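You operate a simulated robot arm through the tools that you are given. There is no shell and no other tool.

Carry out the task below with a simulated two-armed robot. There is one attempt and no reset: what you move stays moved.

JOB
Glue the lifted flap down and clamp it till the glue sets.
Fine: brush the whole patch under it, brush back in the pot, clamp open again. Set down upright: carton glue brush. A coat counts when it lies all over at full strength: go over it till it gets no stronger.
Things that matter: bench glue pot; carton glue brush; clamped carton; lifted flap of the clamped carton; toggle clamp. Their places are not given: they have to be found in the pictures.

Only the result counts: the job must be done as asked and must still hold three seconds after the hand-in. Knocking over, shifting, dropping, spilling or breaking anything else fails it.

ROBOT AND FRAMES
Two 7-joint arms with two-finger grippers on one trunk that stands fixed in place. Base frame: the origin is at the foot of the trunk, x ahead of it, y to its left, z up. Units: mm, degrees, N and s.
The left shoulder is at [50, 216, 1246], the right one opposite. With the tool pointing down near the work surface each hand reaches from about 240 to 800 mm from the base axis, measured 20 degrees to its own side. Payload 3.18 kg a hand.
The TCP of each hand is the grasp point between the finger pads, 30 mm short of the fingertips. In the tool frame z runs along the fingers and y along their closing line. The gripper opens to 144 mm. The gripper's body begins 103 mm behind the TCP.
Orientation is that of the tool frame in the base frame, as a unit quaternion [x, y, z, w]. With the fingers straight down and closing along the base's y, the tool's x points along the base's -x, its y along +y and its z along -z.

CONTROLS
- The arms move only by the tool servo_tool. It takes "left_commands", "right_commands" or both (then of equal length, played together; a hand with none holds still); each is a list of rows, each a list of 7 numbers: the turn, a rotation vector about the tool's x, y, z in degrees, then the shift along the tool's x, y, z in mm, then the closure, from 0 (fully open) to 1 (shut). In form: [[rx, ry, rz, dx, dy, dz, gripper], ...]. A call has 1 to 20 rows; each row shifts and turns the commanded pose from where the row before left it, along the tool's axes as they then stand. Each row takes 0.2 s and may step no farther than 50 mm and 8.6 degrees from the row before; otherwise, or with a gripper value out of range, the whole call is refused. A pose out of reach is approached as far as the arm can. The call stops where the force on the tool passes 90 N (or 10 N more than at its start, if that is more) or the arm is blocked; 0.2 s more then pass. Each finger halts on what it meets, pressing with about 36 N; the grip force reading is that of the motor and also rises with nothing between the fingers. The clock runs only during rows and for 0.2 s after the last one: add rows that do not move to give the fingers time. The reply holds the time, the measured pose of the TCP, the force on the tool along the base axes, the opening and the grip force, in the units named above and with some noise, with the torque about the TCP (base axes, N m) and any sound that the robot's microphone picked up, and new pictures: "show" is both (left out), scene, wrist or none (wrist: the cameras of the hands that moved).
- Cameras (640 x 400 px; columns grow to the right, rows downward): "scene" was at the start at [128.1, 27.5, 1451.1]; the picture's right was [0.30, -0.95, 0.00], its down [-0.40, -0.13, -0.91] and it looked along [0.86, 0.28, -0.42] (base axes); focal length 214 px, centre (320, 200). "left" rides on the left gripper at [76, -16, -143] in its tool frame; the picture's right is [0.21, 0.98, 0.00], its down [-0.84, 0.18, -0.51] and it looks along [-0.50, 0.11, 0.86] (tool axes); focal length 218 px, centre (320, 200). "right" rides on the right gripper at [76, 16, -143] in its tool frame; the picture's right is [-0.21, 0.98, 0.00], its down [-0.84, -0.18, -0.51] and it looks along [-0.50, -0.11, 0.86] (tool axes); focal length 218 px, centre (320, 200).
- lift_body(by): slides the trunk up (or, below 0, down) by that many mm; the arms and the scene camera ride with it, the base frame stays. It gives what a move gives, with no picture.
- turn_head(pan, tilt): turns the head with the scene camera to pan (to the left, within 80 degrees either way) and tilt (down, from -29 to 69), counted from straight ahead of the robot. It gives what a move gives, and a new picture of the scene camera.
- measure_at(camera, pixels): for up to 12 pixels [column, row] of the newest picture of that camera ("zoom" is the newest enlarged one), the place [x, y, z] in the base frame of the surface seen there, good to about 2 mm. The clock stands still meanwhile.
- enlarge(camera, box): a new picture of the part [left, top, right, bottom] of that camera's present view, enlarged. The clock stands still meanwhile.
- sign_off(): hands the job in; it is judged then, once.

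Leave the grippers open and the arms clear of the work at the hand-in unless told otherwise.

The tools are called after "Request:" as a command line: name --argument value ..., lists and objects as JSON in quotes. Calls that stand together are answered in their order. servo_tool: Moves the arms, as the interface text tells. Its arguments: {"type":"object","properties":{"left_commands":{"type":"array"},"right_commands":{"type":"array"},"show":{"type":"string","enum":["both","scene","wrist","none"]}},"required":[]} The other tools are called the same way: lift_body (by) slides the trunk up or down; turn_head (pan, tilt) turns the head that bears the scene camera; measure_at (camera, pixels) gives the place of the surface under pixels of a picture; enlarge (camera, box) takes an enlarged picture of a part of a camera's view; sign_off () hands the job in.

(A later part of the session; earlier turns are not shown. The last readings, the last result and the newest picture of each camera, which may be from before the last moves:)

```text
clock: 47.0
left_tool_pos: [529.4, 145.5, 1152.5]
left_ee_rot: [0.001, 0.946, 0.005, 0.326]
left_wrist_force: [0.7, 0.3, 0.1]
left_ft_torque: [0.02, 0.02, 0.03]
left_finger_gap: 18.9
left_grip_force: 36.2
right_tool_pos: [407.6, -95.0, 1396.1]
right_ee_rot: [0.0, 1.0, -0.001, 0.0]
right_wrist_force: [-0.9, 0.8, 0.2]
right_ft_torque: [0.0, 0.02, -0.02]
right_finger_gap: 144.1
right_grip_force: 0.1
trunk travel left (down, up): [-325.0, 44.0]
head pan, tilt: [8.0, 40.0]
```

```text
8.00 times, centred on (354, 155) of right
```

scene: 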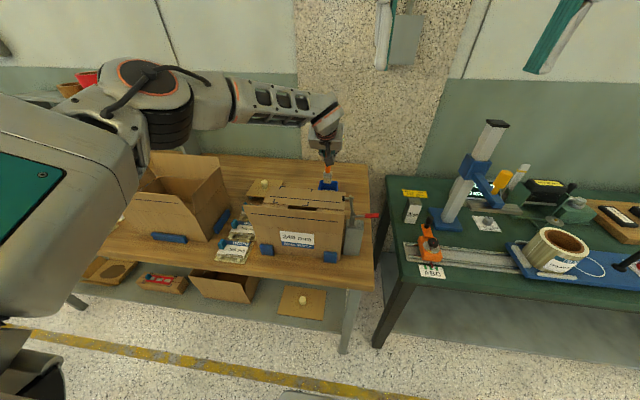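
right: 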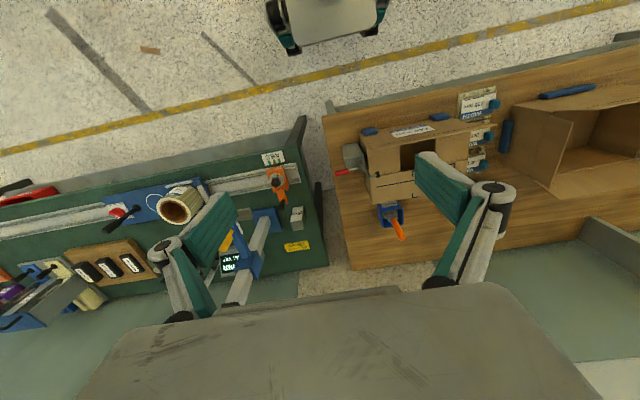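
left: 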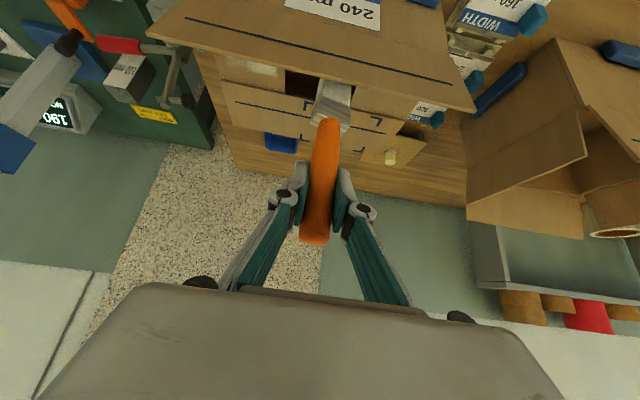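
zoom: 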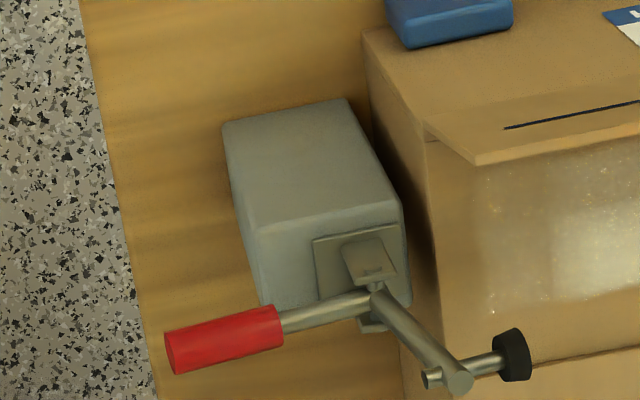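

The pad's face is at y≈15, x 549–571, z 1061–1085; the patch ends at x≈589.5, y≈19–80. I re-measure the brush tip relative to the hand now (left view, bristles near (335,95)).

Request:
enlarge --camera "left" --box '[290, 60, 380, 130]'

Request:
enlarge --camera "scene" --box '[260, 140, 330, 210]'

```text
5.71 times, centred on (335, 95) of left
```

zoom: 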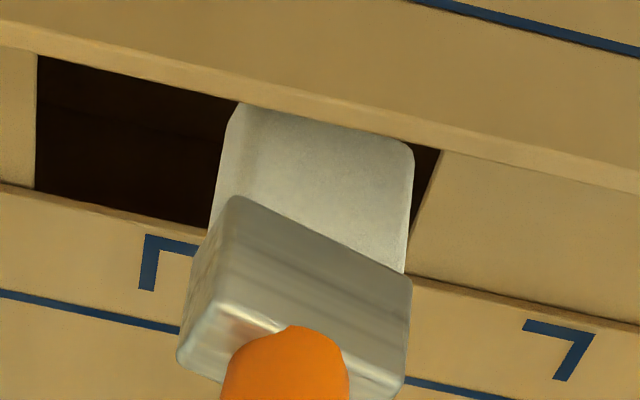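

```text
5.71 times, centred on (295, 175) of scene
```

zoom: 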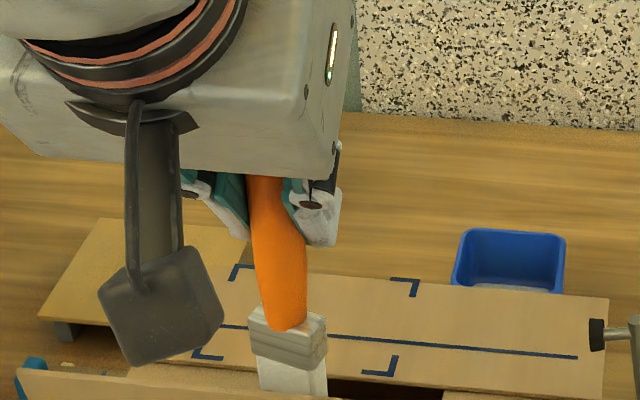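

Request:
measure_at --camera "left" --pixels '[[322, 81], [335, 85], [349, 90], [321, 93], [348, 105], [334, 96], [318, 105], [349, 118], [328, 122], [338, 124], [333, 130], [325, 150]]'

Request:
measure_at --camera "zoom" --pixels '[[265, 370], [315, 380], [290, 380], [270, 345], [320, 350], [280, 300], [275, 200]]'

```text
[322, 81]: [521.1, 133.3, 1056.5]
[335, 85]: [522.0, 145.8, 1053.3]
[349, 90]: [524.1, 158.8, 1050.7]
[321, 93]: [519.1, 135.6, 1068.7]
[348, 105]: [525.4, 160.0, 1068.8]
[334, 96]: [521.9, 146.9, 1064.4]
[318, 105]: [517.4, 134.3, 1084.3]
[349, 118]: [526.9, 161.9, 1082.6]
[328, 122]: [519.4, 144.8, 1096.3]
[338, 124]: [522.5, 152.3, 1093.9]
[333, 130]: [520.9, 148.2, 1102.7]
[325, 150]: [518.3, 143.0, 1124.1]
```

```text
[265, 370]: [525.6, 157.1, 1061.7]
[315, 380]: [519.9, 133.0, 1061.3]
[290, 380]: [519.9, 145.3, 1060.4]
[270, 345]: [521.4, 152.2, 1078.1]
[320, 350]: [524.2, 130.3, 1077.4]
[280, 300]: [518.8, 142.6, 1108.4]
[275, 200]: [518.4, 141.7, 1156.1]
```

Brush tip is ~115 mm below the TCP. Next: lane at y≈62 with the brush upright. Move over (560,62) and come down to just above contact.

Request:
servo_tool --left_commands '[[0, 0, 0, -24, -40, 19, 1], [0, 0, 0, 0, -43.5, 0, 1], [0, 0, 0, 18.5, 0, 23.6, 1], [0, 0, 0, 13.6, 0, 17.3, 1], [0, 0, 0, 1.23, 0, 1.58, 1], [0, 0, 0, 0, 0, 0, 1]]' --show "none"

Request:
servo_tool --left_commands '[[0, 0, 0, 0.62, 0, 0.79, 1], [0, 0, 0, 0, 0, 0, 1]]' --show "none"

```text
refused: row 1 steps farther than a row can; nothing moved
```

```text
clock: 47.6
left_tool_pos: [530.3, 146.3, 1151.5]
left_ee_rot: [0.0, 0.946, 0.006, 0.326]
left_wrist_force: [0.1, 0.5, 0.1]
left_ft_torque: [-0.03, 0.01, 0.0]
left_finger_gap: 19.3
left_grip_force: 36.4
right_tool_pos: [408.2, -94.7, 1395.5]
right_ee_rot: [0.001, 1.0, 0.0, -0.001]
right_wrist_force: [0.0, 0.5, 0.4]
right_ft_torque: [-0.03, -0.02, 0.0]
right_finger_gap: 144.1
right_grip_force: 0.1
trunk travel left (down, up): [-325.0, 44.0]
head pan, tilt: [8.0, 40.0]
```

The first row was too long; I split it.

Request:
servo_tool --left_commands '[[0, 0, 0, -24, -20, 19, 1], [0, 0, 0, 0, -32, 0, 1], [0, 0, 0, 0, -32, 0, 1], [0, 0, 0, 18.5, 0, 23.6, 1], [0, 0, 0, 13.6, 0, 17.3, 1], [0, 0, 0, 0.62, 0, 0.79, 1], [0, 0, 0, 0, 0, 0, 1]]' --show "none"

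```text
clock: 49.2
left_tool_pos: [559.6, 62.5, 1098.7]
left_ee_rot: [0.001, 0.945, 0.006, 0.326]
left_wrist_force: [0.3, 0.8, -0.8]
left_ft_torque: [0.01, 0.01, 0.02]
left_finger_gap: 19.0
left_grip_force: 36.4
right_tool_pos: [409.3, -94.4, 1395.9]
right_ee_rot: [0.0, 1.0, 0.0, 0.0]
right_wrist_force: [0.1, -0.5, 0.0]
right_ft_torque: [-0.03, 0.0, 0.01]
right_finger_gap: 144.2
right_grip_force: 0.1
trunk travel left (down, up): [-325.0, 44.0]
head pan, tilt: [8.0, 40.0]
```

Request:
servo_tool --left_commands '[[0, 0, 0, 0.93, 0, 1.18, 1], [0, 0, 0, 0, 0, 0, 1]]' --show "none"

Request:
servo_tool --left_commands '[[0, 0, 0, 0.62, 0, 0.79, 1], [0, 0, 0, 0, 0, 0, 1]]' --show "none"

```text
clock: 49.8
left_tool_pos: [560.3, 61.6, 1097.1]
left_ee_rot: [-0.001, 0.945, 0.006, 0.326]
left_wrist_force: [0.0, 0.3, -0.3]
left_ft_torque: [0.0, 0.01, -0.03]
left_finger_gap: 19.1
left_grip_force: 35.9
right_tool_pos: [407.6, -94.4, 1394.9]
right_ee_rot: [0.0, 1.0, 0.001, 0.0]
right_wrist_force: [-0.1, -0.3, -1.1]
right_ft_torque: [-0.02, 0.04, 0.02]
right_finger_gap: 144.0
right_grip_force: 0.0
trunk travel left (down, up): [-325.0, 44.0]
head pan, tilt: [8.0, 40.0]
```

```text
clock: 50.4
left_tool_pos: [561.3, 61.6, 1096.2]
left_ee_rot: [0.001, 0.946, 0.006, 0.325]
left_wrist_force: [0.4, -0.4, -1.5]
left_ft_torque: [-0.02, 0.0, -0.03]
left_finger_gap: 19.2
left_grip_force: 35.7
right_tool_pos: [407.7, -93.8, 1396.2]
right_ee_rot: [-0.001, 1.0, 0.001, 0.0]
right_wrist_force: [0.1, 0.2, 0.7]
right_ft_torque: [-0.03, 0.01, 0.02]
right_finger_gap: 144.0
right_grip_force: 0.1
trunk travel left (down, up): [-325.0, 44.0]
head pan, tilt: [8.0, 40.0]
```

No contact yet; continuing down by 1 mm steps.

Request:
servo_tool --left_commands '[[0, 0, 0, 0.62, 0, 0.79, 1], [0, 0, 0, 0, 0, 0, 1]]' --show "none"

Request:
servo_tool --left_commands '[[0, 0, 0, 0.62, 0, 0.79, 1], [0, 0, 0, 0, 0, 0, 1]]' --show "none"

```text
clock: 51.0
left_tool_pos: [561.8, 62.7, 1094.9]
left_ee_rot: [0.001, 0.946, 0.006, 0.326]
left_wrist_force: [0.1, 0.4, -0.9]
left_ft_torque: [0.02, -0.01, 0.02]
left_finger_gap: 19.5
left_grip_force: 36.0
right_tool_pos: [407.4, -94.8, 1395.6]
right_ee_rot: [0.0, 1.0, 0.001, 0.0]
right_wrist_force: [-0.4, 0.4, -0.2]
right_ft_torque: [0.01, 0.0, -0.03]
right_finger_gap: 144.0
right_grip_force: 0.0
trunk travel left (down, up): [-325.0, 44.0]
head pan, tilt: [8.0, 40.0]
```

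```text
clock: 51.6
left_tool_pos: [561.4, 62.5, 1094.9]
left_ee_rot: [0.001, 0.945, 0.006, 0.326]
left_wrist_force: [0.6, 0.5, -0.2]
left_ft_torque: [-0.03, -0.02, 0.02]
left_finger_gap: 19.2
left_grip_force: 36.2
right_tool_pos: [408.0, -94.7, 1395.3]
right_ee_rot: [0.0, 1.0, 0.0, 0.0]
right_wrist_force: [-0.2, 0.2, -0.1]
right_ft_torque: [0.02, 0.02, 0.01]
right_finger_gap: 144.1
right_grip_force: 0.0
trunk travel left (down, up): [-325.0, 44.0]
head pan, tilt: [8.0, 40.0]
```

Request:
servo_tool --left_commands '[[0, 0, 0, 0.62, 0, 0.79, 1], [0, 0, 0, 0, 0, 0, 1]]' --show "none"

Request:
servo_tool --left_commands '[[0, 0, 0, 0.62, 0, 0.79, 1], [0, 0, 0, 0, 0, 0, 1]]' --show "none"

```text
clock: 52.2
left_tool_pos: [560.8, 63.1, 1093.5]
left_ee_rot: [0.001, 0.946, 0.005, 0.325]
left_wrist_force: [-0.3, 0.0, 0.0]
left_ft_torque: [0.02, 0.02, 0.01]
left_finger_gap: 19.0
left_grip_force: 36.2
right_tool_pos: [408.8, -95.0, 1395.9]
right_ee_rot: [0.0, 1.0, -0.001, 0.0]
right_wrist_force: [0.7, -0.1, 0.0]
right_ft_torque: [0.02, 0.01, 0.02]
right_finger_gap: 143.8
right_grip_force: 0.0
trunk travel left (down, up): [-325.0, 44.0]
head pan, tilt: [8.0, 40.0]
```

```text
clock: 52.8
left_tool_pos: [560.5, 63.0, 1091.8]
left_ee_rot: [0.001, 0.946, 0.006, 0.325]
left_wrist_force: [-0.4, -0.5, 1.2]
left_ft_torque: [-0.02, 0.0, 0.01]
left_finger_gap: 19.2
left_grip_force: 36.0
right_tool_pos: [407.1, -94.2, 1395.2]
right_ee_rot: [0.0, 1.0, 0.0, -0.001]
right_wrist_force: [-0.3, 1.0, -0.5]
right_ft_torque: [-0.04, 0.01, 0.0]
right_finger_gap: 143.7
right_grip_force: 0.1
trunk travel left (down, up): [-325.0, 44.0]
head pan, tilt: [8.0, 40.0]
```

Contact onset at ≈1092. Adding 0.6 mm for a light press and stroking back and forth over x 534–587 at y≈63.

Request:
servo_tool --left_commands '[[0, 0, 0, 0.4, 0, 0.5, 1], [0, 0, 0, -10.2, 0, 8, 1], [0, 0, 0, -10.2, 0, 8, 1], [0, 0, 0, 10.2, 0, -8, 1], [0, 0, 0, 10.2, 0, -8, 1], [0, 0, 0, 10.2, 0, -8, 1], [0, 0, 0, 10.2, 0, -8, 1], [0, 0, 0, -10.2, 0, 8, 1], [0, 0, 0, -10.2, 0, 8, 1], [0, 0, 0, -10.2, 0, 8, 1], [0, 0, 0, -10.2, 0, 8, 1], [0, 0, 0, 10.2, 0, -8, 1], [0, 0, 0, 10.2, 0, -8, 1], [0, 0, 0, 10.2, 0, -8, 1], [0, 0, 0, 10.2, 0, -8, 1], [0, 0, 0, -10.2, 0, 8, 1], [0, 0, 0, -10.2, 0, 8, 1], [0, 0, 0, 0, 0, 0, 1]]' --show "none"

Request:
enlarge --camera "right" --box '[362, 138, 410, 178]'

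```text
clock: 56.6
left_tool_pos: [560.8, 63.3, 1092.3]
left_ee_rot: [0.001, 0.946, 0.005, 0.325]
left_wrist_force: [-2.8, -0.3, 10.2]
left_ft_torque: [-0.2, 0.39, 0.0]
left_finger_gap: 19.1
left_grip_force: 36.0
right_tool_pos: [406.6, -94.6, 1395.5]
right_ee_rot: [0.0, 1.0, 0.0, 0.002]
right_wrist_force: [-1.1, -0.3, -0.5]
right_ft_torque: [0.01, -0.04, -0.01]
right_finger_gap: 144.0
right_grip_force: 0.0
trunk travel left (down, up): [-325.0, 44.0]
head pan, tilt: [8.0, 40.0]
```

```text
10.00 times, centred on (386, 158) of right
```

zoom: 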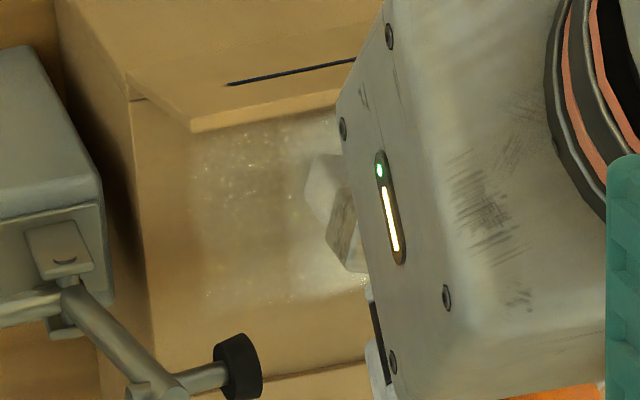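

The coat grows. I lift and step aside to see it.

Request:
servo_tool --left_commands '[[0, 0, 0, -18.5, 0, -23.6, 1], [0, 0, 0, -18.5, 0, -23.6, 1], [0, 0, 0, 0, 45, 0, 1], [0, 0, 0, 0, 45, 0, 1], [0, 0, 0, 0, 0, 0, 1]]' --show "wrist"

Request:
enlarge --camera "right" --box '[362, 138, 410, 178]'

Request:
enlarge --camera "left" --box '[200, 0, 390, 120]'

```text
clock: 57.8
left_tool_pos: [560.0, 150.1, 1151.3]
left_ee_rot: [0.0, 0.946, 0.006, 0.325]
left_wrist_force: [-0.3, -0.8, -0.3]
left_ft_torque: [0.03, 0.02, -0.02]
left_finger_gap: 19.3
left_grip_force: 35.4
right_tool_pos: [410.0, -95.6, 1395.5]
right_ee_rot: [0.0, 1.0, 0.0, -0.001]
right_wrist_force: [-0.1, 0.0, -0.3]
right_ft_torque: [0.02, -0.01, 0.0]
right_finger_gap: 143.7
right_grip_force: 0.0
trunk travel left (down, up): [-325.0, 44.0]
head pan, tilt: [8.0, 40.0]
```

left: 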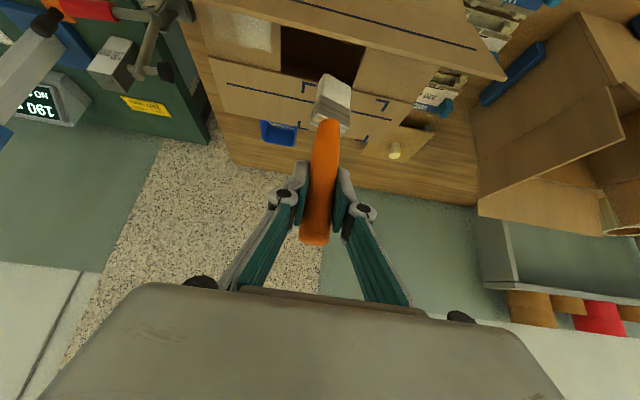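

```text
10.00 times, centred on (386, 158) of right
```

zoom: 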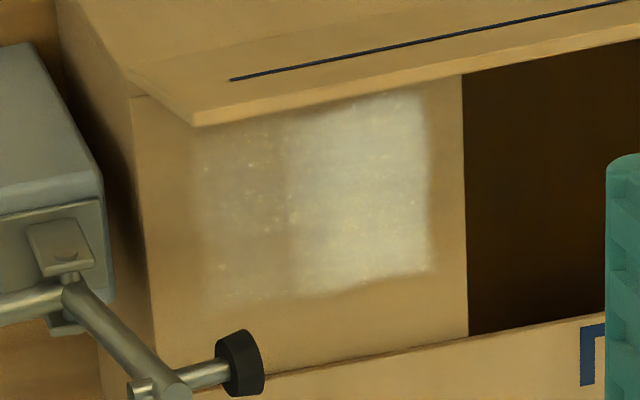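

```text
3.33 times, centred on (295, 60) of left
```

zoom: 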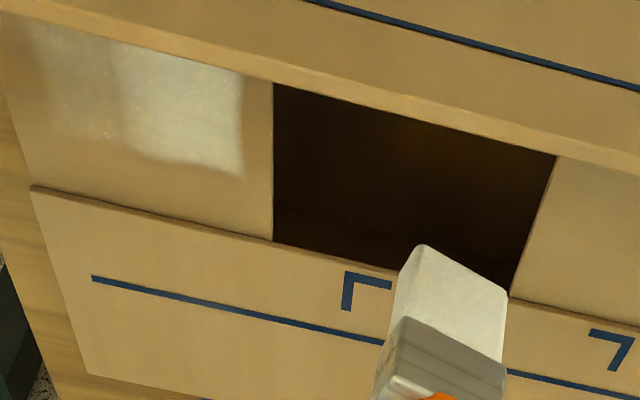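

The left half (y 47–80) is bright, the right half (y 20–47) is still faint. Before the right lane I measure the brush's present orientation.

Request:
measure_at --camera "zoom" --pixels '[[420, 255], [500, 295], [460, 275], [405, 315], [500, 355], [450, 335], [390, 345], [398, 270], [415, 300], [495, 330]]'

Request:
enlarge --camera "left" --box '[300, 65, 370, 250]'

```text
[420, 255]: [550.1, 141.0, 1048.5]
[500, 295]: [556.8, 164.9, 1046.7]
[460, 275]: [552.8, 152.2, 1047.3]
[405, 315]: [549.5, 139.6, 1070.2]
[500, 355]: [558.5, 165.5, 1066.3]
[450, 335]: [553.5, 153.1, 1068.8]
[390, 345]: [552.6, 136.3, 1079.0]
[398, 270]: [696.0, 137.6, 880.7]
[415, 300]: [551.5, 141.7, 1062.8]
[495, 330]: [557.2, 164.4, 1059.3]
```

```text
2.16 times, centred on (335, 158) of left
```

zoom: 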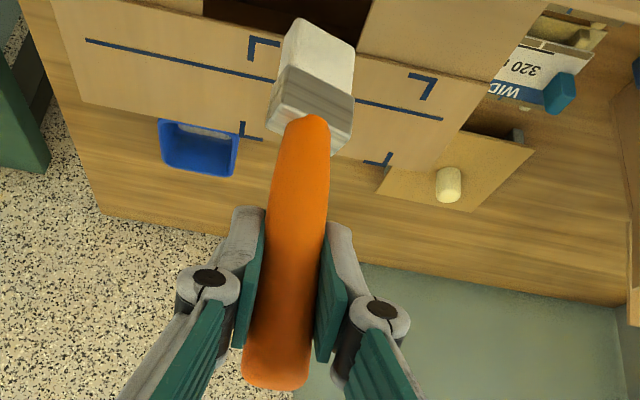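

The brush is yawed about −17°. For the right lane the clamp pad would foul an upright hand, so I'll move forward/up to a safe spot, yaw the hand +17° and lean the brush 37° forward (hand then points nearly straight down, well clear of the pad).

Request:
servo_tool --left_commands '[[0, 0, 0, -27.7, -13.3, 13.2, 1], [0, 0, 0, -27.7, -13.3, 13.2, 1], [0, 0, 0, -27.7, -13.3, 13.2, 1], [-5.2, 0, -6.65, 0, 0, 0, 1], [-5.2, 0, -6.65, 0, 0, 0, 1], [-1.7, 7.07, 1.33, 0, 0, 0, 1], [-1.7, 7.07, 1.33, 0, 0, 0, 1], [-1.7, 7.07, 1.33, 0, 0, 0, 1], [-1.7, 7.07, 1.33, 0, 0, 0, 1], [-1.7, 7.07, 1.33, 0, 0, 0, 1], [0, 0, 0, 0, 0, 0, 1]]' --show "both"

Request:
enlarge --camera "left" --box '[250, 40, 410, 240]'

```text
clock: 60.2
left_tool_pos: [650.2, 112.6, 1171.1]
left_ee_rot: [-0.118, 0.988, 0.096, 0.009]
left_wrist_force: [0.0, -0.5, 0.4]
left_ft_torque: [0.01, -0.06, 0.01]
left_finger_gap: 19.0
left_grip_force: 36.0
right_tool_pos: [407.7, -94.4, 1395.5]
right_ee_rot: [0.0, 1.0, 0.0, 0.001]
right_wrist_force: [-0.6, 0.8, 0.1]
right_ft_torque: [-0.03, -0.01, 0.01]
right_finger_gap: 143.8
right_grip_force: 0.1
trunk travel left (down, up): [-325.0, 44.0]
head pan, tilt: [8.0, 40.0]
```

scene: 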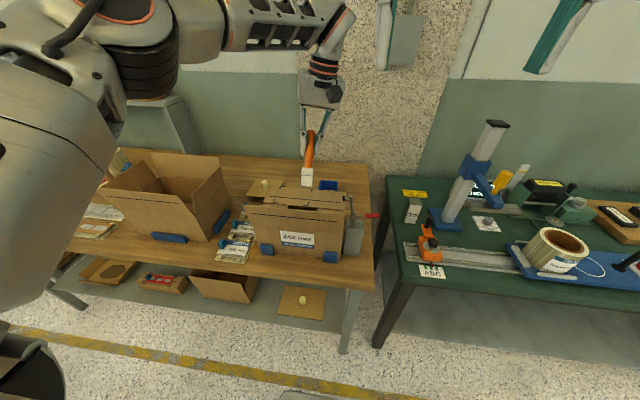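
left: 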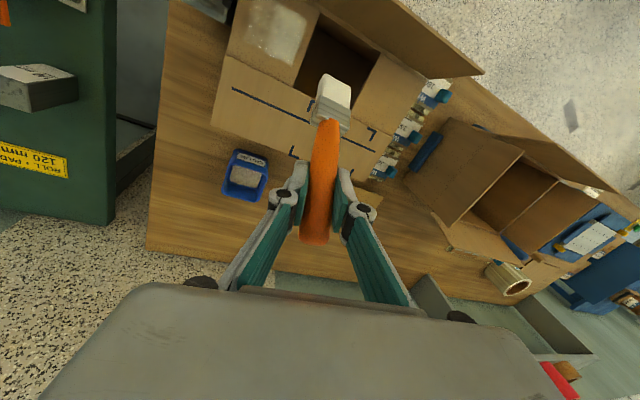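

```text
2.00 times, centred on (330, 140) of left
```

zoom: 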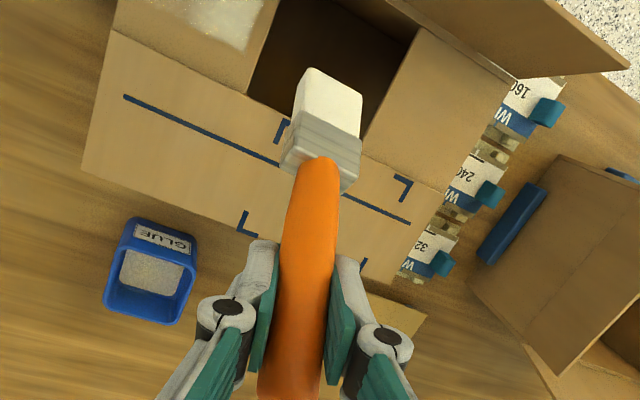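

I measure the bristle end in this leaned pose so I know where it will touch.

Request:
measure_at --camera "zoom" --pixels '[[312, 74], [335, 86], [357, 104], [302, 100], [330, 115], [356, 132], [298, 116], [290, 150], [345, 150], [320, 150], [300, 260], [310, 200]]'

Request:
enlarge --camera "scene" --box '[280, 120, 340, 200]'

```text
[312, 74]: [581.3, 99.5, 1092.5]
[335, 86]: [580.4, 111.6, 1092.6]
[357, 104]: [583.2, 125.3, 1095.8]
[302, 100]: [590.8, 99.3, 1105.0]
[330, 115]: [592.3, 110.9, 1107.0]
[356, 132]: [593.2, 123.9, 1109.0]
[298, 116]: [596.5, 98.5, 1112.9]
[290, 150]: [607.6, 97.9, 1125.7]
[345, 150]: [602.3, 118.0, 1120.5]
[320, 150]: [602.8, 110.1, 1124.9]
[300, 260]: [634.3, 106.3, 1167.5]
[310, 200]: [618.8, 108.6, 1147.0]
```

```text
5.00 times, centred on (310, 160) of scene
```

zoom: 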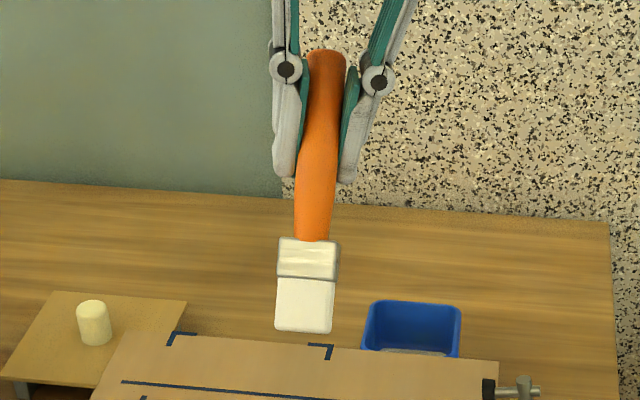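

The leaned bristle edge sits ~60 mm in front of and ~90 mm below the TCP. I move above the right lane (TCP ≈ (620,36,1110)), then down to just above contact.

Request:
servo_tool --left_commands '[[0, 0, 0, 16.4, -25.8, 15.1, 1], [0, 0, 0, 16.4, -25.8, 15.1, 1], [0, 0, 0, 16.5, -25.8, 15, 1], [0, 0, 0, 0.65, -3, 15.7, 1], [0, 0, 0, 0.65, -3, 15.7, 1], [0, 0, 0, 0, 0, 0, 1]]' --show "wrist"

Request:
enlarge --camera "right" --box '[350, 125, 430, 185]'

Request:
enlarge --camera "left" --box '[230, 20, 410, 160]'

```text
clock: 61.6
left_tool_pos: [621.3, 35.9, 1078.3]
left_ee_rot: [-0.118, 0.988, 0.095, 0.01]
left_wrist_force: [0.2, -0.3, -0.5]
left_ft_torque: [0.03, 0.01, 0.0]
left_finger_gap: 19.2
left_grip_force: 35.9
right_tool_pos: [407.9, -94.9, 1395.7]
right_ee_rot: [0.0, 1.0, 0.0, -0.001]
right_wrist_force: [0.3, -0.8, 0.5]
right_ft_torque: [0.0, -0.02, 0.01]
right_finger_gap: 144.1
right_grip_force: 0.1
trunk travel left (down, up): [-325.0, 44.0]
head pan, tilt: [8.0, 40.0]
```

left: 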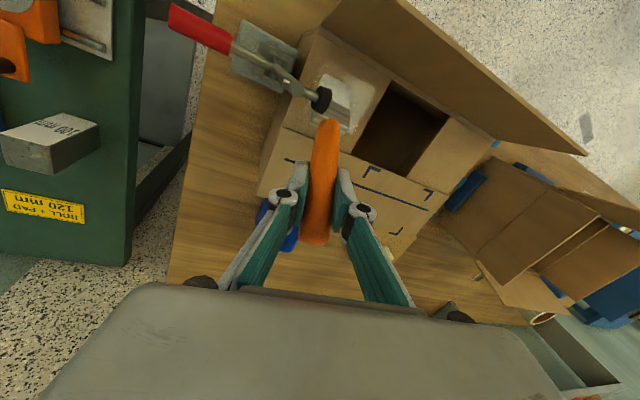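

```text
6.67 times, centred on (390, 155) of right
```

zoom: 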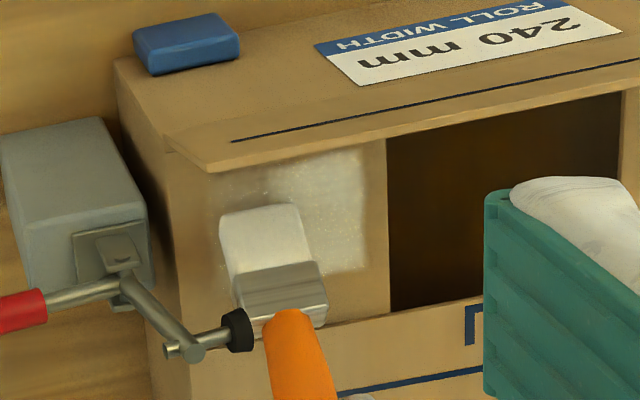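

```text
2.86 times, centred on (320, 90) of left
```

zoom: 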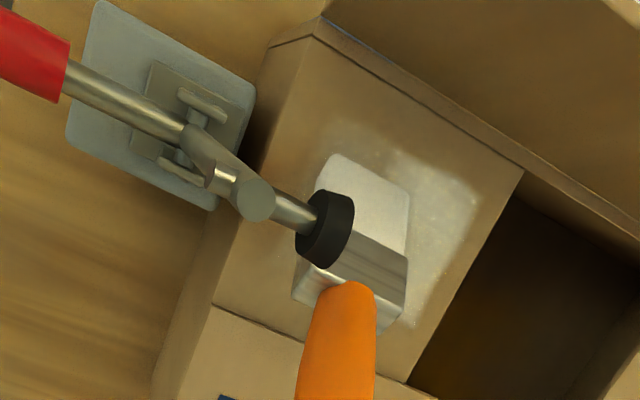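

The brush is placed over the right part of the patch, the pad stays clear of handle and fingers. Stepping down to contact.

Request:
servo_tool --left_commands '[[0, 0, 0, 0.08, -0.38, 1.96, 1], [0, 0, 0, 0, 0, 0, 1]]' --show "none"

Request:
servo_tool --left_commands '[[0, 0, 0, 0.08, -0.38, 1.96, 1], [0, 0, 0, 0, 0, 0, 1]]' --show "none"

Request:
servo_tool --left_commands '[[0, 0, 0, 0.04, -0.19, 0.98, 1], [0, 0, 0, 0, 0, 0, 1]]' --show "none"

```text
clock: 62.2
left_tool_pos: [622.1, 34.4, 1076.0]
left_ee_rot: [-0.118, 0.988, 0.095, 0.01]
left_wrist_force: [-0.3, 0.0, -0.3]
left_ft_torque: [-0.02, -0.03, 0.0]
left_finger_gap: 19.3
left_grip_force: 36.2
right_tool_pos: [408.8, -94.0, 1395.9]
right_ee_rot: [0.0, 1.0, 0.0, 0.0]
right_wrist_force: [-0.1, 0.3, 0.5]
right_ft_torque: [0.01, 0.03, 0.01]
right_finger_gap: 144.0
right_grip_force: 0.0
trunk travel left (down, up): [-325.0, 44.0]
head pan, tilt: [8.0, 40.0]
```

```text
clock: 62.8
left_tool_pos: [620.9, 36.2, 1075.6]
left_ee_rot: [-0.118, 0.988, 0.096, 0.009]
left_wrist_force: [-0.4, 0.0, -1.0]
left_ft_torque: [0.01, -0.02, -0.01]
left_finger_gap: 18.8
left_grip_force: 35.7
right_tool_pos: [407.8, -94.9, 1395.1]
right_ee_rot: [0.0, 1.0, -0.001, 0.001]
right_wrist_force: [0.4, 0.1, 0.4]
right_ft_torque: [0.0, -0.02, -0.01]
right_finger_gap: 144.0
right_grip_force: 0.1
trunk travel left (down, up): [-325.0, 44.0]
head pan, tilt: [8.0, 40.0]
```

```text
clock: 63.4
left_tool_pos: [620.8, 36.8, 1074.4]
left_ee_rot: [-0.117, 0.988, 0.096, 0.009]
left_wrist_force: [0.5, 0.0, -0.3]
left_ft_torque: [-0.02, -0.03, 0.02]
left_finger_gap: 19.0
left_grip_force: 36.0
right_tool_pos: [407.8, -95.8, 1395.4]
right_ee_rot: [0.0, 1.0, 0.0, 0.0]
right_wrist_force: [0.5, -0.3, 0.6]
right_ft_torque: [-0.01, 0.04, -0.02]
right_finger_gap: 143.7
right_grip_force: 0.1
trunk travel left (down, up): [-325.0, 44.0]
head pan, tilt: [8.0, 40.0]
```

Request:
servo_tool --left_commands '[[0, 0, 0, 0.04, -0.19, 0.98, 1], [0, 0, 0, 0, 0, 0, 1]]' --show "none"

Request:
servo_tool --left_commands '[[0, 0, 0, 0.04, -0.19, 0.98, 1], [0, 0, 0, 0, 0, 0, 1]]' --show "none"

Request:
servo_tool --left_commands '[[0, 0, 0, 0.04, -0.19, 0.98, 1], [0, 0, 0, 0, 0, 0, 1]]' --show "none"

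```text
clock: 64.0
left_tool_pos: [620.7, 37.9, 1073.7]
left_ee_rot: [-0.118, 0.988, 0.095, 0.009]
left_wrist_force: [0.7, -0.6, 3.4]
left_ft_torque: [-0.05, 0.25, 0.04]
left_finger_gap: 19.1
left_grip_force: 35.9
right_tool_pos: [407.3, -95.1, 1397.0]
right_ee_rot: [0.0, 1.0, -0.001, 0.0]
right_wrist_force: [0.0, 0.1, 0.0]
right_ft_torque: [0.0, -0.02, 0.01]
right_finger_gap: 143.9
right_grip_force: 0.1
trunk travel left (down, up): [-325.0, 44.0]
head pan, tilt: [8.0, 40.0]
```

```text
clock: 64.6
left_tool_pos: [620.9, 35.5, 1074.5]
left_ee_rot: [-0.119, 0.988, 0.095, 0.01]
left_wrist_force: [2.1, -0.4, 14.7]
left_ft_torque: [-0.05, 0.65, 0.07]
left_finger_gap: 19.1
left_grip_force: 36.0
right_tool_pos: [407.5, -94.0, 1395.7]
right_ee_rot: [0.0, 1.0, 0.001, -0.001]
right_wrist_force: [0.0, -0.8, -0.2]
right_ft_torque: [-0.02, 0.01, 0.0]
right_finger_gap: 144.0
right_grip_force: 0.0
trunk travel left (down, up): [-325.0, 44.0]
head pan, tilt: [8.0, 40.0]
```

```text
clock: 65.2
left_tool_pos: [620.9, 36.0, 1073.7]
left_ee_rot: [-0.118, 0.988, 0.095, 0.011]
left_wrist_force: [6.0, -0.6, 22.5]
left_ft_torque: [-0.05, 0.9, 0.09]
left_finger_gap: 19.0
left_grip_force: 36.3
right_tool_pos: [406.0, -94.8, 1394.6]
right_ee_rot: [0.001, 1.0, 0.0, -0.001]
right_wrist_force: [0.0, 0.4, 1.0]
right_ft_torque: [-0.01, 0.0, -0.01]
right_finger_gap: 144.3
right_grip_force: 0.0
trunk travel left (down, up): [-325.0, 44.0]
head pan, tilt: [8.0, 40.0]
```

Contact at ≈1074; backing off 1.5 mm to about 8–9 N and stroking in x: toward far edge (+27 mm), back to near edge (−54), several times.

Request:
servo_tool --left_commands '[[0, 0, 0, -0.06, 0.28, -1.47, 1], [0, 0, 0, -8.74, -2.12, -0.04, 1], [0, 0, 0, -8.74, -2.12, -0.04, 1], [0, 0, 0, -8.74, -2.12, -0.04, 1], [0, 0, 0, 8.74, 2.12, 0.04, 1], [0, 0, 0, 8.74, 2.12, 0.04, 1], [0, 0, 0, 8.74, 2.12, 0.04, 1], [0, 0, 0, 8.74, 2.12, 0.04, 1], [0, 0, 0, 8.74, 2.12, 0.04, 1], [0, 0, 0, 8.74, 2.12, 0.04, 1], [0, 0, 0, -8.74, -2.12, -0.04, 1], [0, 0, 0, -8.74, -2.12, -0.04, 1], [0, 0, 0, -8.74, -2.12, -0.04, 1], [0, 0, 0, 0, 0, 0, 1]]' --show "wrist"

Request:
enlarge --camera "right" --box '[362, 138, 410, 178]'

Request:
enlarge --camera "left" --box '[230, 20, 410, 160]'

```text
clock: 68.2
left_tool_pos: [621.1, 36.8, 1072.5]
left_ee_rot: [-0.118, 0.988, 0.096, 0.009]
left_wrist_force: [0.3, 0.3, 0.1]
left_ft_torque: [0.01, -0.01, 0.0]
left_finger_gap: 19.3
left_grip_force: 36.0
right_tool_pos: [408.2, -94.1, 1396.0]
right_ee_rot: [0.0, 1.0, 0.0, 0.0]
right_wrist_force: [0.1, -1.1, 0.7]
right_ft_torque: [0.02, -0.02, 0.0]
right_finger_gap: 143.9
right_grip_force: 0.0
trunk travel left (down, up): [-325.0, 44.0]
head pan, tilt: [8.0, 40.0]
```

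left: 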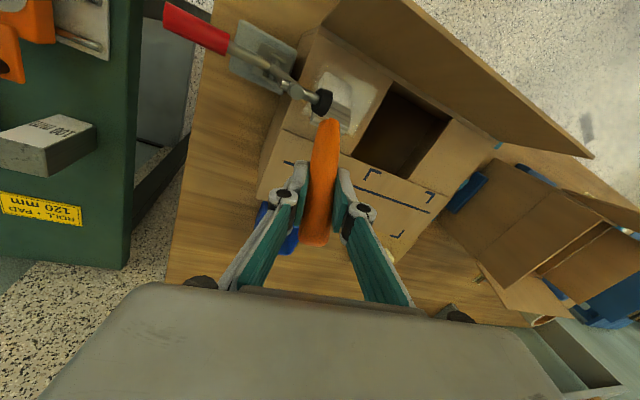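

```text
10.00 times, centred on (386, 158) of right
```

zoom: 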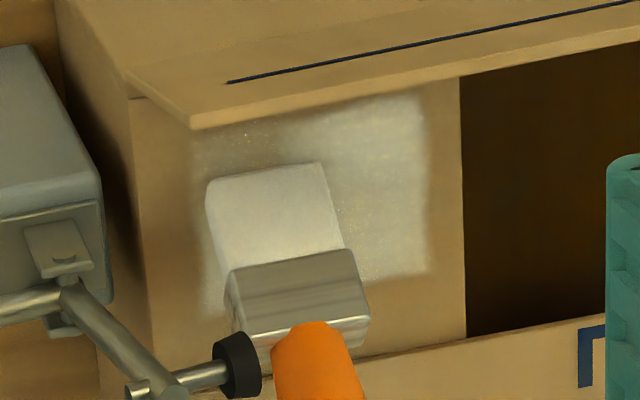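

```text
2.86 times, centred on (320, 90) of left
```

zoom: 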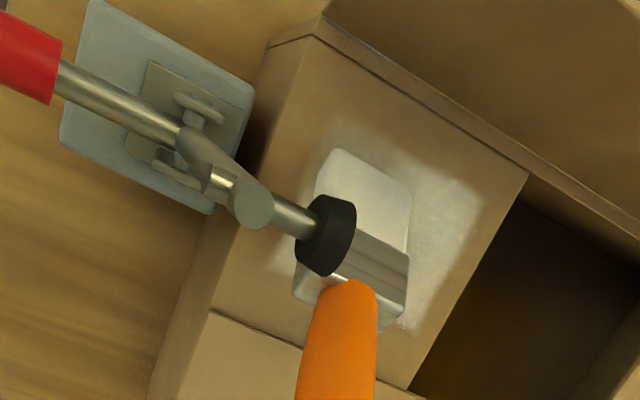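

Coat is being laid on the right part. Contact was lost (brush moved a bit in the grip), so I step down again and repeat the strokes.

Request:
servo_tool --left_commands '[[0, 0, 0, 0.04, -0.19, 0.98, 1], [0, 0, 0, 0, 0, 0, 1]]' --show "none"

Request:
servo_tool --left_commands '[[0, 0, 0, 0.04, -0.19, 0.98, 1], [0, 0, 0, 0, 0, 0, 1]]' --show "none"

```text
clock: 68.8
left_tool_pos: [620.4, 35.1, 1071.9]
left_ee_rot: [-0.118, 0.988, 0.095, 0.01]
left_wrist_force: [1.1, -0.1, 1.7]
left_ft_torque: [0.01, 0.07, -0.01]
left_finger_gap: 19.2
left_grip_force: 36.1
right_tool_pos: [408.6, -94.7, 1395.3]
right_ee_rot: [-0.001, 1.0, 0.0, 0.0]
right_wrist_force: [-0.1, -0.5, 0.4]
right_ft_torque: [-0.01, -0.02, -0.01]
right_finger_gap: 143.7
right_grip_force: 0.0
trunk travel left (down, up): [-325.0, 44.0]
head pan, tilt: [8.0, 40.0]
```

```text
clock: 69.4
left_tool_pos: [620.6, 36.1, 1071.3]
left_ee_rot: [-0.117, 0.989, 0.094, 0.011]
left_wrist_force: [1.5, 0.3, 9.2]
left_ft_torque: [0.06, 0.41, -0.01]
left_finger_gap: 19.1
left_grip_force: 36.3
right_tool_pos: [406.2, -94.0, 1396.1]
right_ee_rot: [0.0, 1.0, 0.0, 0.001]
right_wrist_force: [0.1, -0.8, 0.0]
right_ft_torque: [-0.01, 0.01, -0.01]
right_finger_gap: 144.0
right_grip_force: 0.0
trunk travel left (down, up): [-325.0, 44.0]
head pan, tilt: [8.0, 40.0]
```

About 9 N. Stroking again over the full x range twice.

Request:
servo_tool --left_commands '[[0, 0, 0, 9.2, 2.23, 0.05, 1], [0, 0, 0, 9.2, 2.23, 0.05, 1], [0, 0, 0, 9.2, 2.23, 0.05, 1], [0, 0, 0, -9.2, -2.23, -0.05, 1], [0, 0, 0, -9.2, -2.23, -0.05, 1], [0, 0, 0, -9.2, -2.23, -0.05, 1], [0, 0, 0, -9.2, -2.23, -0.05, 1], [0, 0, 0, -9.2, -2.23, -0.05, 1], [0, 0, 0, -9.2, -2.23, -0.05, 1], [0, 0, 0, 9.2, 2.23, 0.05, 1], [0, 0, 0, 9.2, 2.23, 0.05, 1], [0, 0, 0, 9.2, 2.23, 0.05, 1], [0, 0, 0, 9.2, 2.23, 0.05, 1], [0, 0, 0, 9.2, 2.23, 0.05, 1], [0, 0, 0, 9.2, 2.23, 0.05, 1], [0, 0, 0, 0, 0, 0, 1]]' --show "none"

Request:
enlarge --camera "right" --box '[362, 138, 410, 178]'

```text
clock: 72.8
left_tool_pos: [593.2, 33.9, 1070.4]
left_ee_rot: [-0.118, 0.988, 0.095, 0.011]
left_wrist_force: [6.6, 0.7, 7.6]
left_ft_torque: [0.13, -0.06, -0.01]
left_finger_gap: 19.6
left_grip_force: 35.8
right_tool_pos: [409.0, -95.0, 1396.1]
right_ee_rot: [-0.001, 1.0, -0.001, 0.0]
right_wrist_force: [0.6, 0.4, 0.4]
right_ft_torque: [-0.02, 0.02, 0.05]
right_finger_gap: 144.0
right_grip_force: 0.0
trunk travel left (down, up): [-325.0, 44.0]
head pan, tilt: [8.0, 40.0]
```

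```text
10.00 times, centred on (386, 158) of right
```

zoom: 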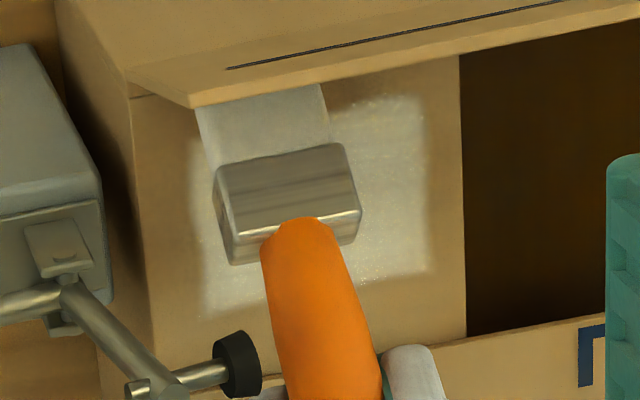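

The coat is now strong there too, but the brush's upper corner nudged the lifted flap at its root (x force 6.6 N). I pull back 30 mm, lift, and check flap and coat.

Request:
servo_tool --left_commands '[[0, 0, 0, -9.7, -2.35, -0.05, 1], [0, 0, 0, -9.7, -2.35, -0.05, 1], [0, 0, 0, -9.7, -2.35, -0.05, 1], [0, 0, 0, -1.2, 5.6, -29.4, 1], [0, 0, 0, -1.2, 5.6, -29.4, 1], [0, 0, 0, -9.4, 38.2, 7.7, 1], [0, 0, 0, -9.4, 38.2, 7.7, 1], [0, 0, 0, 0, 0, 0, 1]]' --show "both"

Request:
enlarge --camera "right" --box '[355, 125, 415, 185]'

Request:
enlarge --camera "left" --box '[210, 0, 390, 140]'

```text
clock: 74.6
left_tool_pos: [622.4, 114.8, 1130.4]
left_ee_rot: [-0.117, 0.988, 0.096, 0.01]
left_wrist_force: [0.0, -0.2, -0.5]
left_ft_torque: [0.0, -0.01, -0.02]
left_finger_gap: 19.0
left_grip_force: 36.0
right_tool_pos: [408.9, -95.8, 1396.1]
right_ee_rot: [0.0, 1.0, 0.0, 0.0]
right_wrist_force: [-0.3, 0.8, 1.0]
right_ft_torque: [0.03, 0.02, -0.02]
right_finger_gap: 143.8
right_grip_force: 0.1
trunk travel left (down, up): [-325.0, 44.0]
head pan, tilt: [8.0, 40.0]
```

scene: 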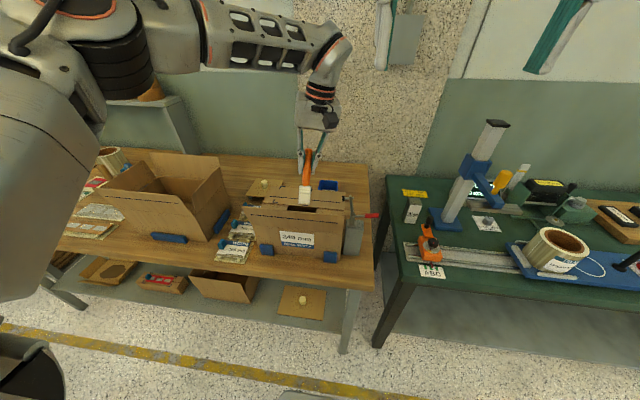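
left: 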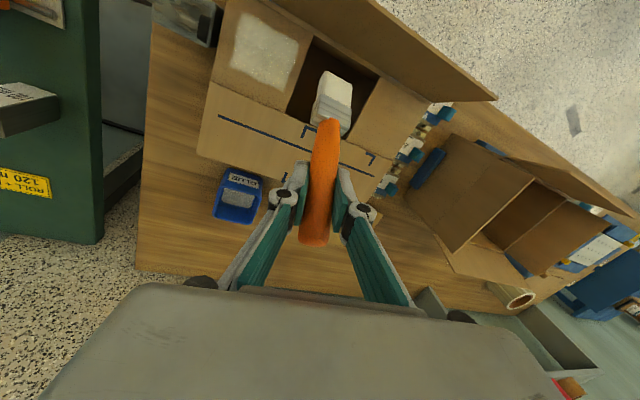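

```text
6.67 times, centred on (385, 155) of right
```

zoom: 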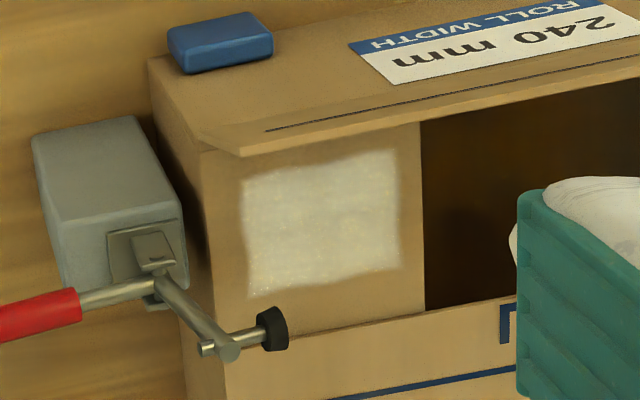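

```text
2.86 times, centred on (300, 70) of left
```

zoom: 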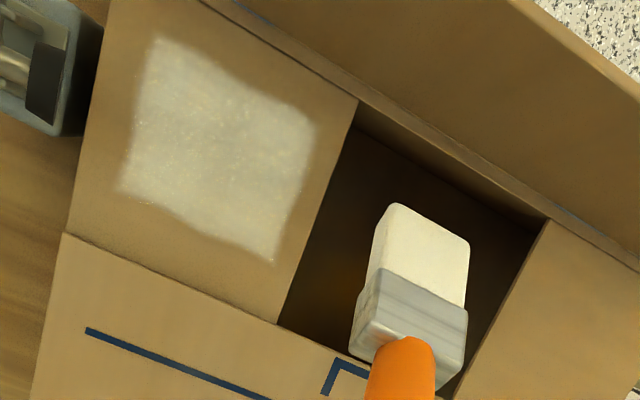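

The coat now forms a whole, even-looking square. I zoom closely to check its evenness and edges, and measure it and the flap.

Request:
enlarge --camera "left" --box '[218, 0, 318, 80]'

Request:
enlarge --camera "right" --box '[368, 142, 404, 172]'

Request:
measure_at --camera "right" --pixels '[[374, 152], [397, 148], [375, 169], [397, 165], [365, 149], [380, 143], [430, 135]]'

```text
5.00 times, centred on (268, 40) of left
```

zoom: 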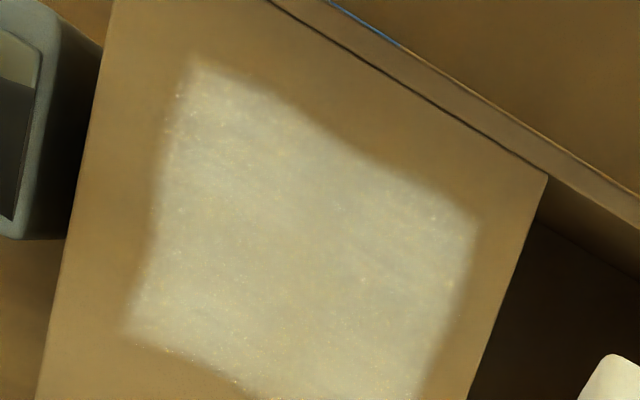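

```text
13.33 times, centred on (386, 157) of right
```

zoom: 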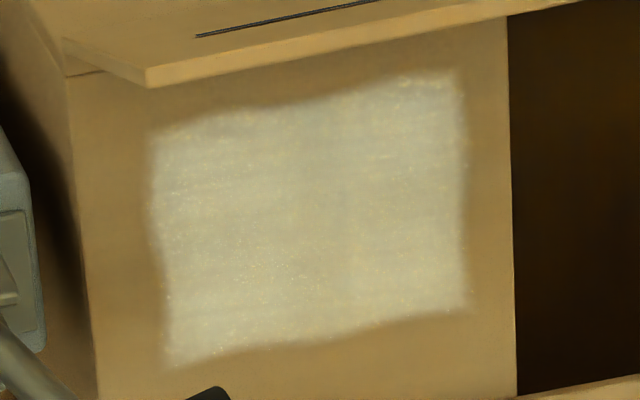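

```text
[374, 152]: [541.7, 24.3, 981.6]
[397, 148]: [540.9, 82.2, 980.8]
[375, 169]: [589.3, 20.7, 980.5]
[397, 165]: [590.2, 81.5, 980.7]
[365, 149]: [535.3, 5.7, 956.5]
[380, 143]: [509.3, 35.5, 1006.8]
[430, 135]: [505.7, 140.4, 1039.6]
```

The coat covers x≈539–590, y≈20–81 evenly. To make sure it is at full strength I go over it again in the leaned pose, lanes y≈65, 50 and 36, staying clear of the flap root (x≥540).

Request:
servo_tool --left_commands '[[0, 0, 0, 5.5, -28.7, 19.7, 1], [0, 0, 0, 5.5, -28.7, 19.7, 1], [0, 0, 0, 0.2, -0.94, 4.9, 1], [0, 0, 0, 0.08, -0.38, 1.96, 1], [0, 0, 0, 0, 0, 0, 1]]' --show "none"

Request:
servo_tool --left_commands '[[0, 0, 0, 0.04, -0.19, 0.98, 1], [0, 0, 0, 0, 0, 0, 1]]' --show "none"

```text
clock: 75.8
left_tool_pos: [626.1, 66.1, 1072.1]
left_ee_rot: [-0.116, 0.989, 0.095, 0.01]
left_wrist_force: [0.9, -0.5, -0.4]
left_ft_torque: [-0.01, -0.03, 0.03]
left_finger_gap: 19.0
left_grip_force: 35.9
right_tool_pos: [406.7, -93.7, 1395.6]
right_ee_rot: [-0.001, 1.0, 0.001, 0.0]
right_wrist_force: [-0.4, 0.0, 0.4]
right_ft_torque: [0.01, 0.01, -0.01]
right_finger_gap: 143.9
right_grip_force: 0.1
trunk travel left (down, up): [-325.0, 44.0]
head pan, tilt: [8.0, 40.0]
```

```text
clock: 76.4
left_tool_pos: [626.0, 66.5, 1072.1]
left_ee_rot: [-0.119, 0.988, 0.095, 0.01]
left_wrist_force: [0.3, 0.2, -0.2]
left_ft_torque: [0.03, 0.02, -0.01]
left_finger_gap: 19.2
left_grip_force: 36.3
right_tool_pos: [407.9, -94.2, 1396.3]
right_ee_rot: [0.0, 1.0, 0.001, 0.0]
right_wrist_force: [0.7, 0.9, 0.4]
right_ft_torque: [0.01, 0.02, 0.0]
right_finger_gap: 144.1
right_grip_force: 0.1
trunk travel left (down, up): [-325.0, 44.0]
head pan, tilt: [8.0, 40.0]
```

Request:
servo_tool --left_commands '[[0, 0, 0, 0.04, -0.19, 0.98, 1], [0, 0, 0, 0, 0, 0, 1]]' --show "none"

Request:
servo_tool --left_commands '[[0, 0, 0, 0.04, -0.19, 0.98, 1], [0, 0, 0, 0, 0, 0, 1]]' --show "none"

```text
clock: 77.0
left_tool_pos: [625.1, 65.2, 1071.2]
left_ee_rot: [-0.117, 0.988, 0.095, 0.01]
left_wrist_force: [-0.8, 0.3, -0.7]
left_ft_torque: [0.02, 0.01, 0.0]
left_finger_gap: 19.3
left_grip_force: 35.9
right_tool_pos: [409.2, -94.0, 1395.6]
right_ee_rot: [0.0, 1.0, 0.001, 0.0]
right_wrist_force: [-0.3, 0.1, 0.5]
right_ft_torque: [-0.01, 0.0, 0.01]
right_finger_gap: 143.9
right_grip_force: 0.0
trunk travel left (down, up): [-325.0, 44.0]
head pan, tilt: [8.0, 40.0]
```

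```text
clock: 77.6
left_tool_pos: [624.7, 65.5, 1071.2]
left_ee_rot: [-0.117, 0.989, 0.095, 0.01]
left_wrist_force: [0.2, -1.3, 2.6]
left_ft_torque: [0.01, 0.14, 0.01]
left_finger_gap: 19.0
left_grip_force: 36.0
right_tool_pos: [408.8, -95.1, 1395.2]
right_ee_rot: [-0.001, 1.0, 0.0, -0.001]
right_wrist_force: [0.9, -1.7, -0.3]
right_ft_torque: [0.01, 0.01, 0.04]
right_finger_gap: 143.9
right_grip_force: 0.0
trunk travel left (down, up): [-325.0, 44.0]
head pan, tilt: [8.0, 40.0]
```

Contact found. Stroking lane y≈65 then shifting to y≈50.

Request:
servo_tool --left_commands '[[0, 0, 0, 0.03, -0.11, 0.59, 1], [0, 0, 0, 11.65, 2.82, 0.06, 1], [0, 0, 0, 11.65, 2.82, 0.06, 1], [0, 0, 0, -11.65, -2.82, -0.06, 1], [0, 0, 0, -11.65, -2.82, -0.06, 1], [0, 0, 0, -11.65, -2.82, -0.06, 1], [0, 0, 0, -11.65, -2.82, -0.06, 1], [0, 0, 0, 11.65, 2.82, 0.06, 1], [0, 0, 0, 11.65, 2.82, 0.06, 1], [0, 0, 0, 11.65, 2.82, 0.06, 1], [0, 0, 0, 11.65, 2.82, 0.06, 1], [0, 0, 0, -11.65, -2.82, -0.06, 1], [0, 0, 0, -11.65, -2.82, -0.06, 1], [0, 0, 0, 3.47, -14.3, -2.88, 1], [0, 0, 0, 11.65, 2.82, 0.06, 1], [0, 0, 0, 11.65, 2.82, 0.06, 1], [0, 0, 0, -11.65, -2.82, -0.06, 1], [0, 0, 0, -11.65, -2.82, -0.06, 1], [0, 0, 0, -11.65, -2.82, -0.06, 1], [0, 0, 0, -11.65, -2.82, -0.06, 1]]' --show "none"

```text
clock: 81.8
left_tool_pos: [649.0, 50.9, 1070.0]
left_ee_rot: [-0.118, 0.988, 0.096, 0.009]
left_wrist_force: [-0.1, -1.1, -0.2]
left_ft_torque: [-0.05, 0.01, 0.01]
left_finger_gap: 19.1
left_grip_force: 36.5
right_tool_pos: [408.3, -94.6, 1396.0]
right_ee_rot: [0.0, 1.0, -0.001, 0.0]
right_wrist_force: [0.3, 0.0, -0.2]
right_ft_torque: [-0.01, -0.02, 0.01]
right_finger_gap: 144.2
right_grip_force: 0.1
trunk travel left (down, up): [-325.0, 44.0]
head pan, tilt: [8.0, 40.0]
```

Contact lost again at the far end; lowering 1 mm and continuing at y≈50, then shift to y≈36.

Request:
servo_tool --left_commands '[[0, 0, 0, 0.04, -0.19, 0.98, 1], [0, 0, 0, 0, 0, 0, 1]]' --show "none"

Request:
servo_tool --left_commands '[[0, 0, 0, 0.04, -0.19, 0.98, 1], [0, 0, 0, 0, 0, 0, 1]]' --show "none"

```text
clock: 82.4
left_tool_pos: [649.5, 51.1, 1070.3]
left_ee_rot: [-0.117, 0.988, 0.095, 0.01]
left_wrist_force: [-0.4, 0.4, 2.0]
left_ft_torque: [0.11, 0.19, -0.03]
left_finger_gap: 19.1
left_grip_force: 36.1
right_tool_pos: [408.4, -93.5, 1395.6]
right_ee_rot: [0.001, 1.0, 0.0, 0.001]
right_wrist_force: [-0.3, 0.4, 0.3]
right_ft_torque: [0.02, 0.0, 0.01]
right_finger_gap: 144.1
right_grip_force: 0.1
trunk travel left (down, up): [-325.0, 44.0]
head pan, tilt: [8.0, 40.0]
```

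```text
clock: 83.0
left_tool_pos: [649.4, 50.5, 1069.6]
left_ee_rot: [-0.118, 0.988, 0.096, 0.01]
left_wrist_force: [2.3, -0.5, 12.8]
left_ft_torque: [0.1, 0.69, 0.03]
left_finger_gap: 19.1
left_grip_force: 35.6
right_tool_pos: [406.9, -94.2, 1394.8]
right_ee_rot: [0.0, 1.0, 0.001, -0.001]
right_wrist_force: [-0.2, -0.6, 0.1]
right_ft_torque: [0.01, 0.03, 0.03]
right_finger_gap: 144.1
right_grip_force: 0.1
trunk travel left (down, up): [-325.0, 44.0]
head pan, tilt: [8.0, 40.0]
```

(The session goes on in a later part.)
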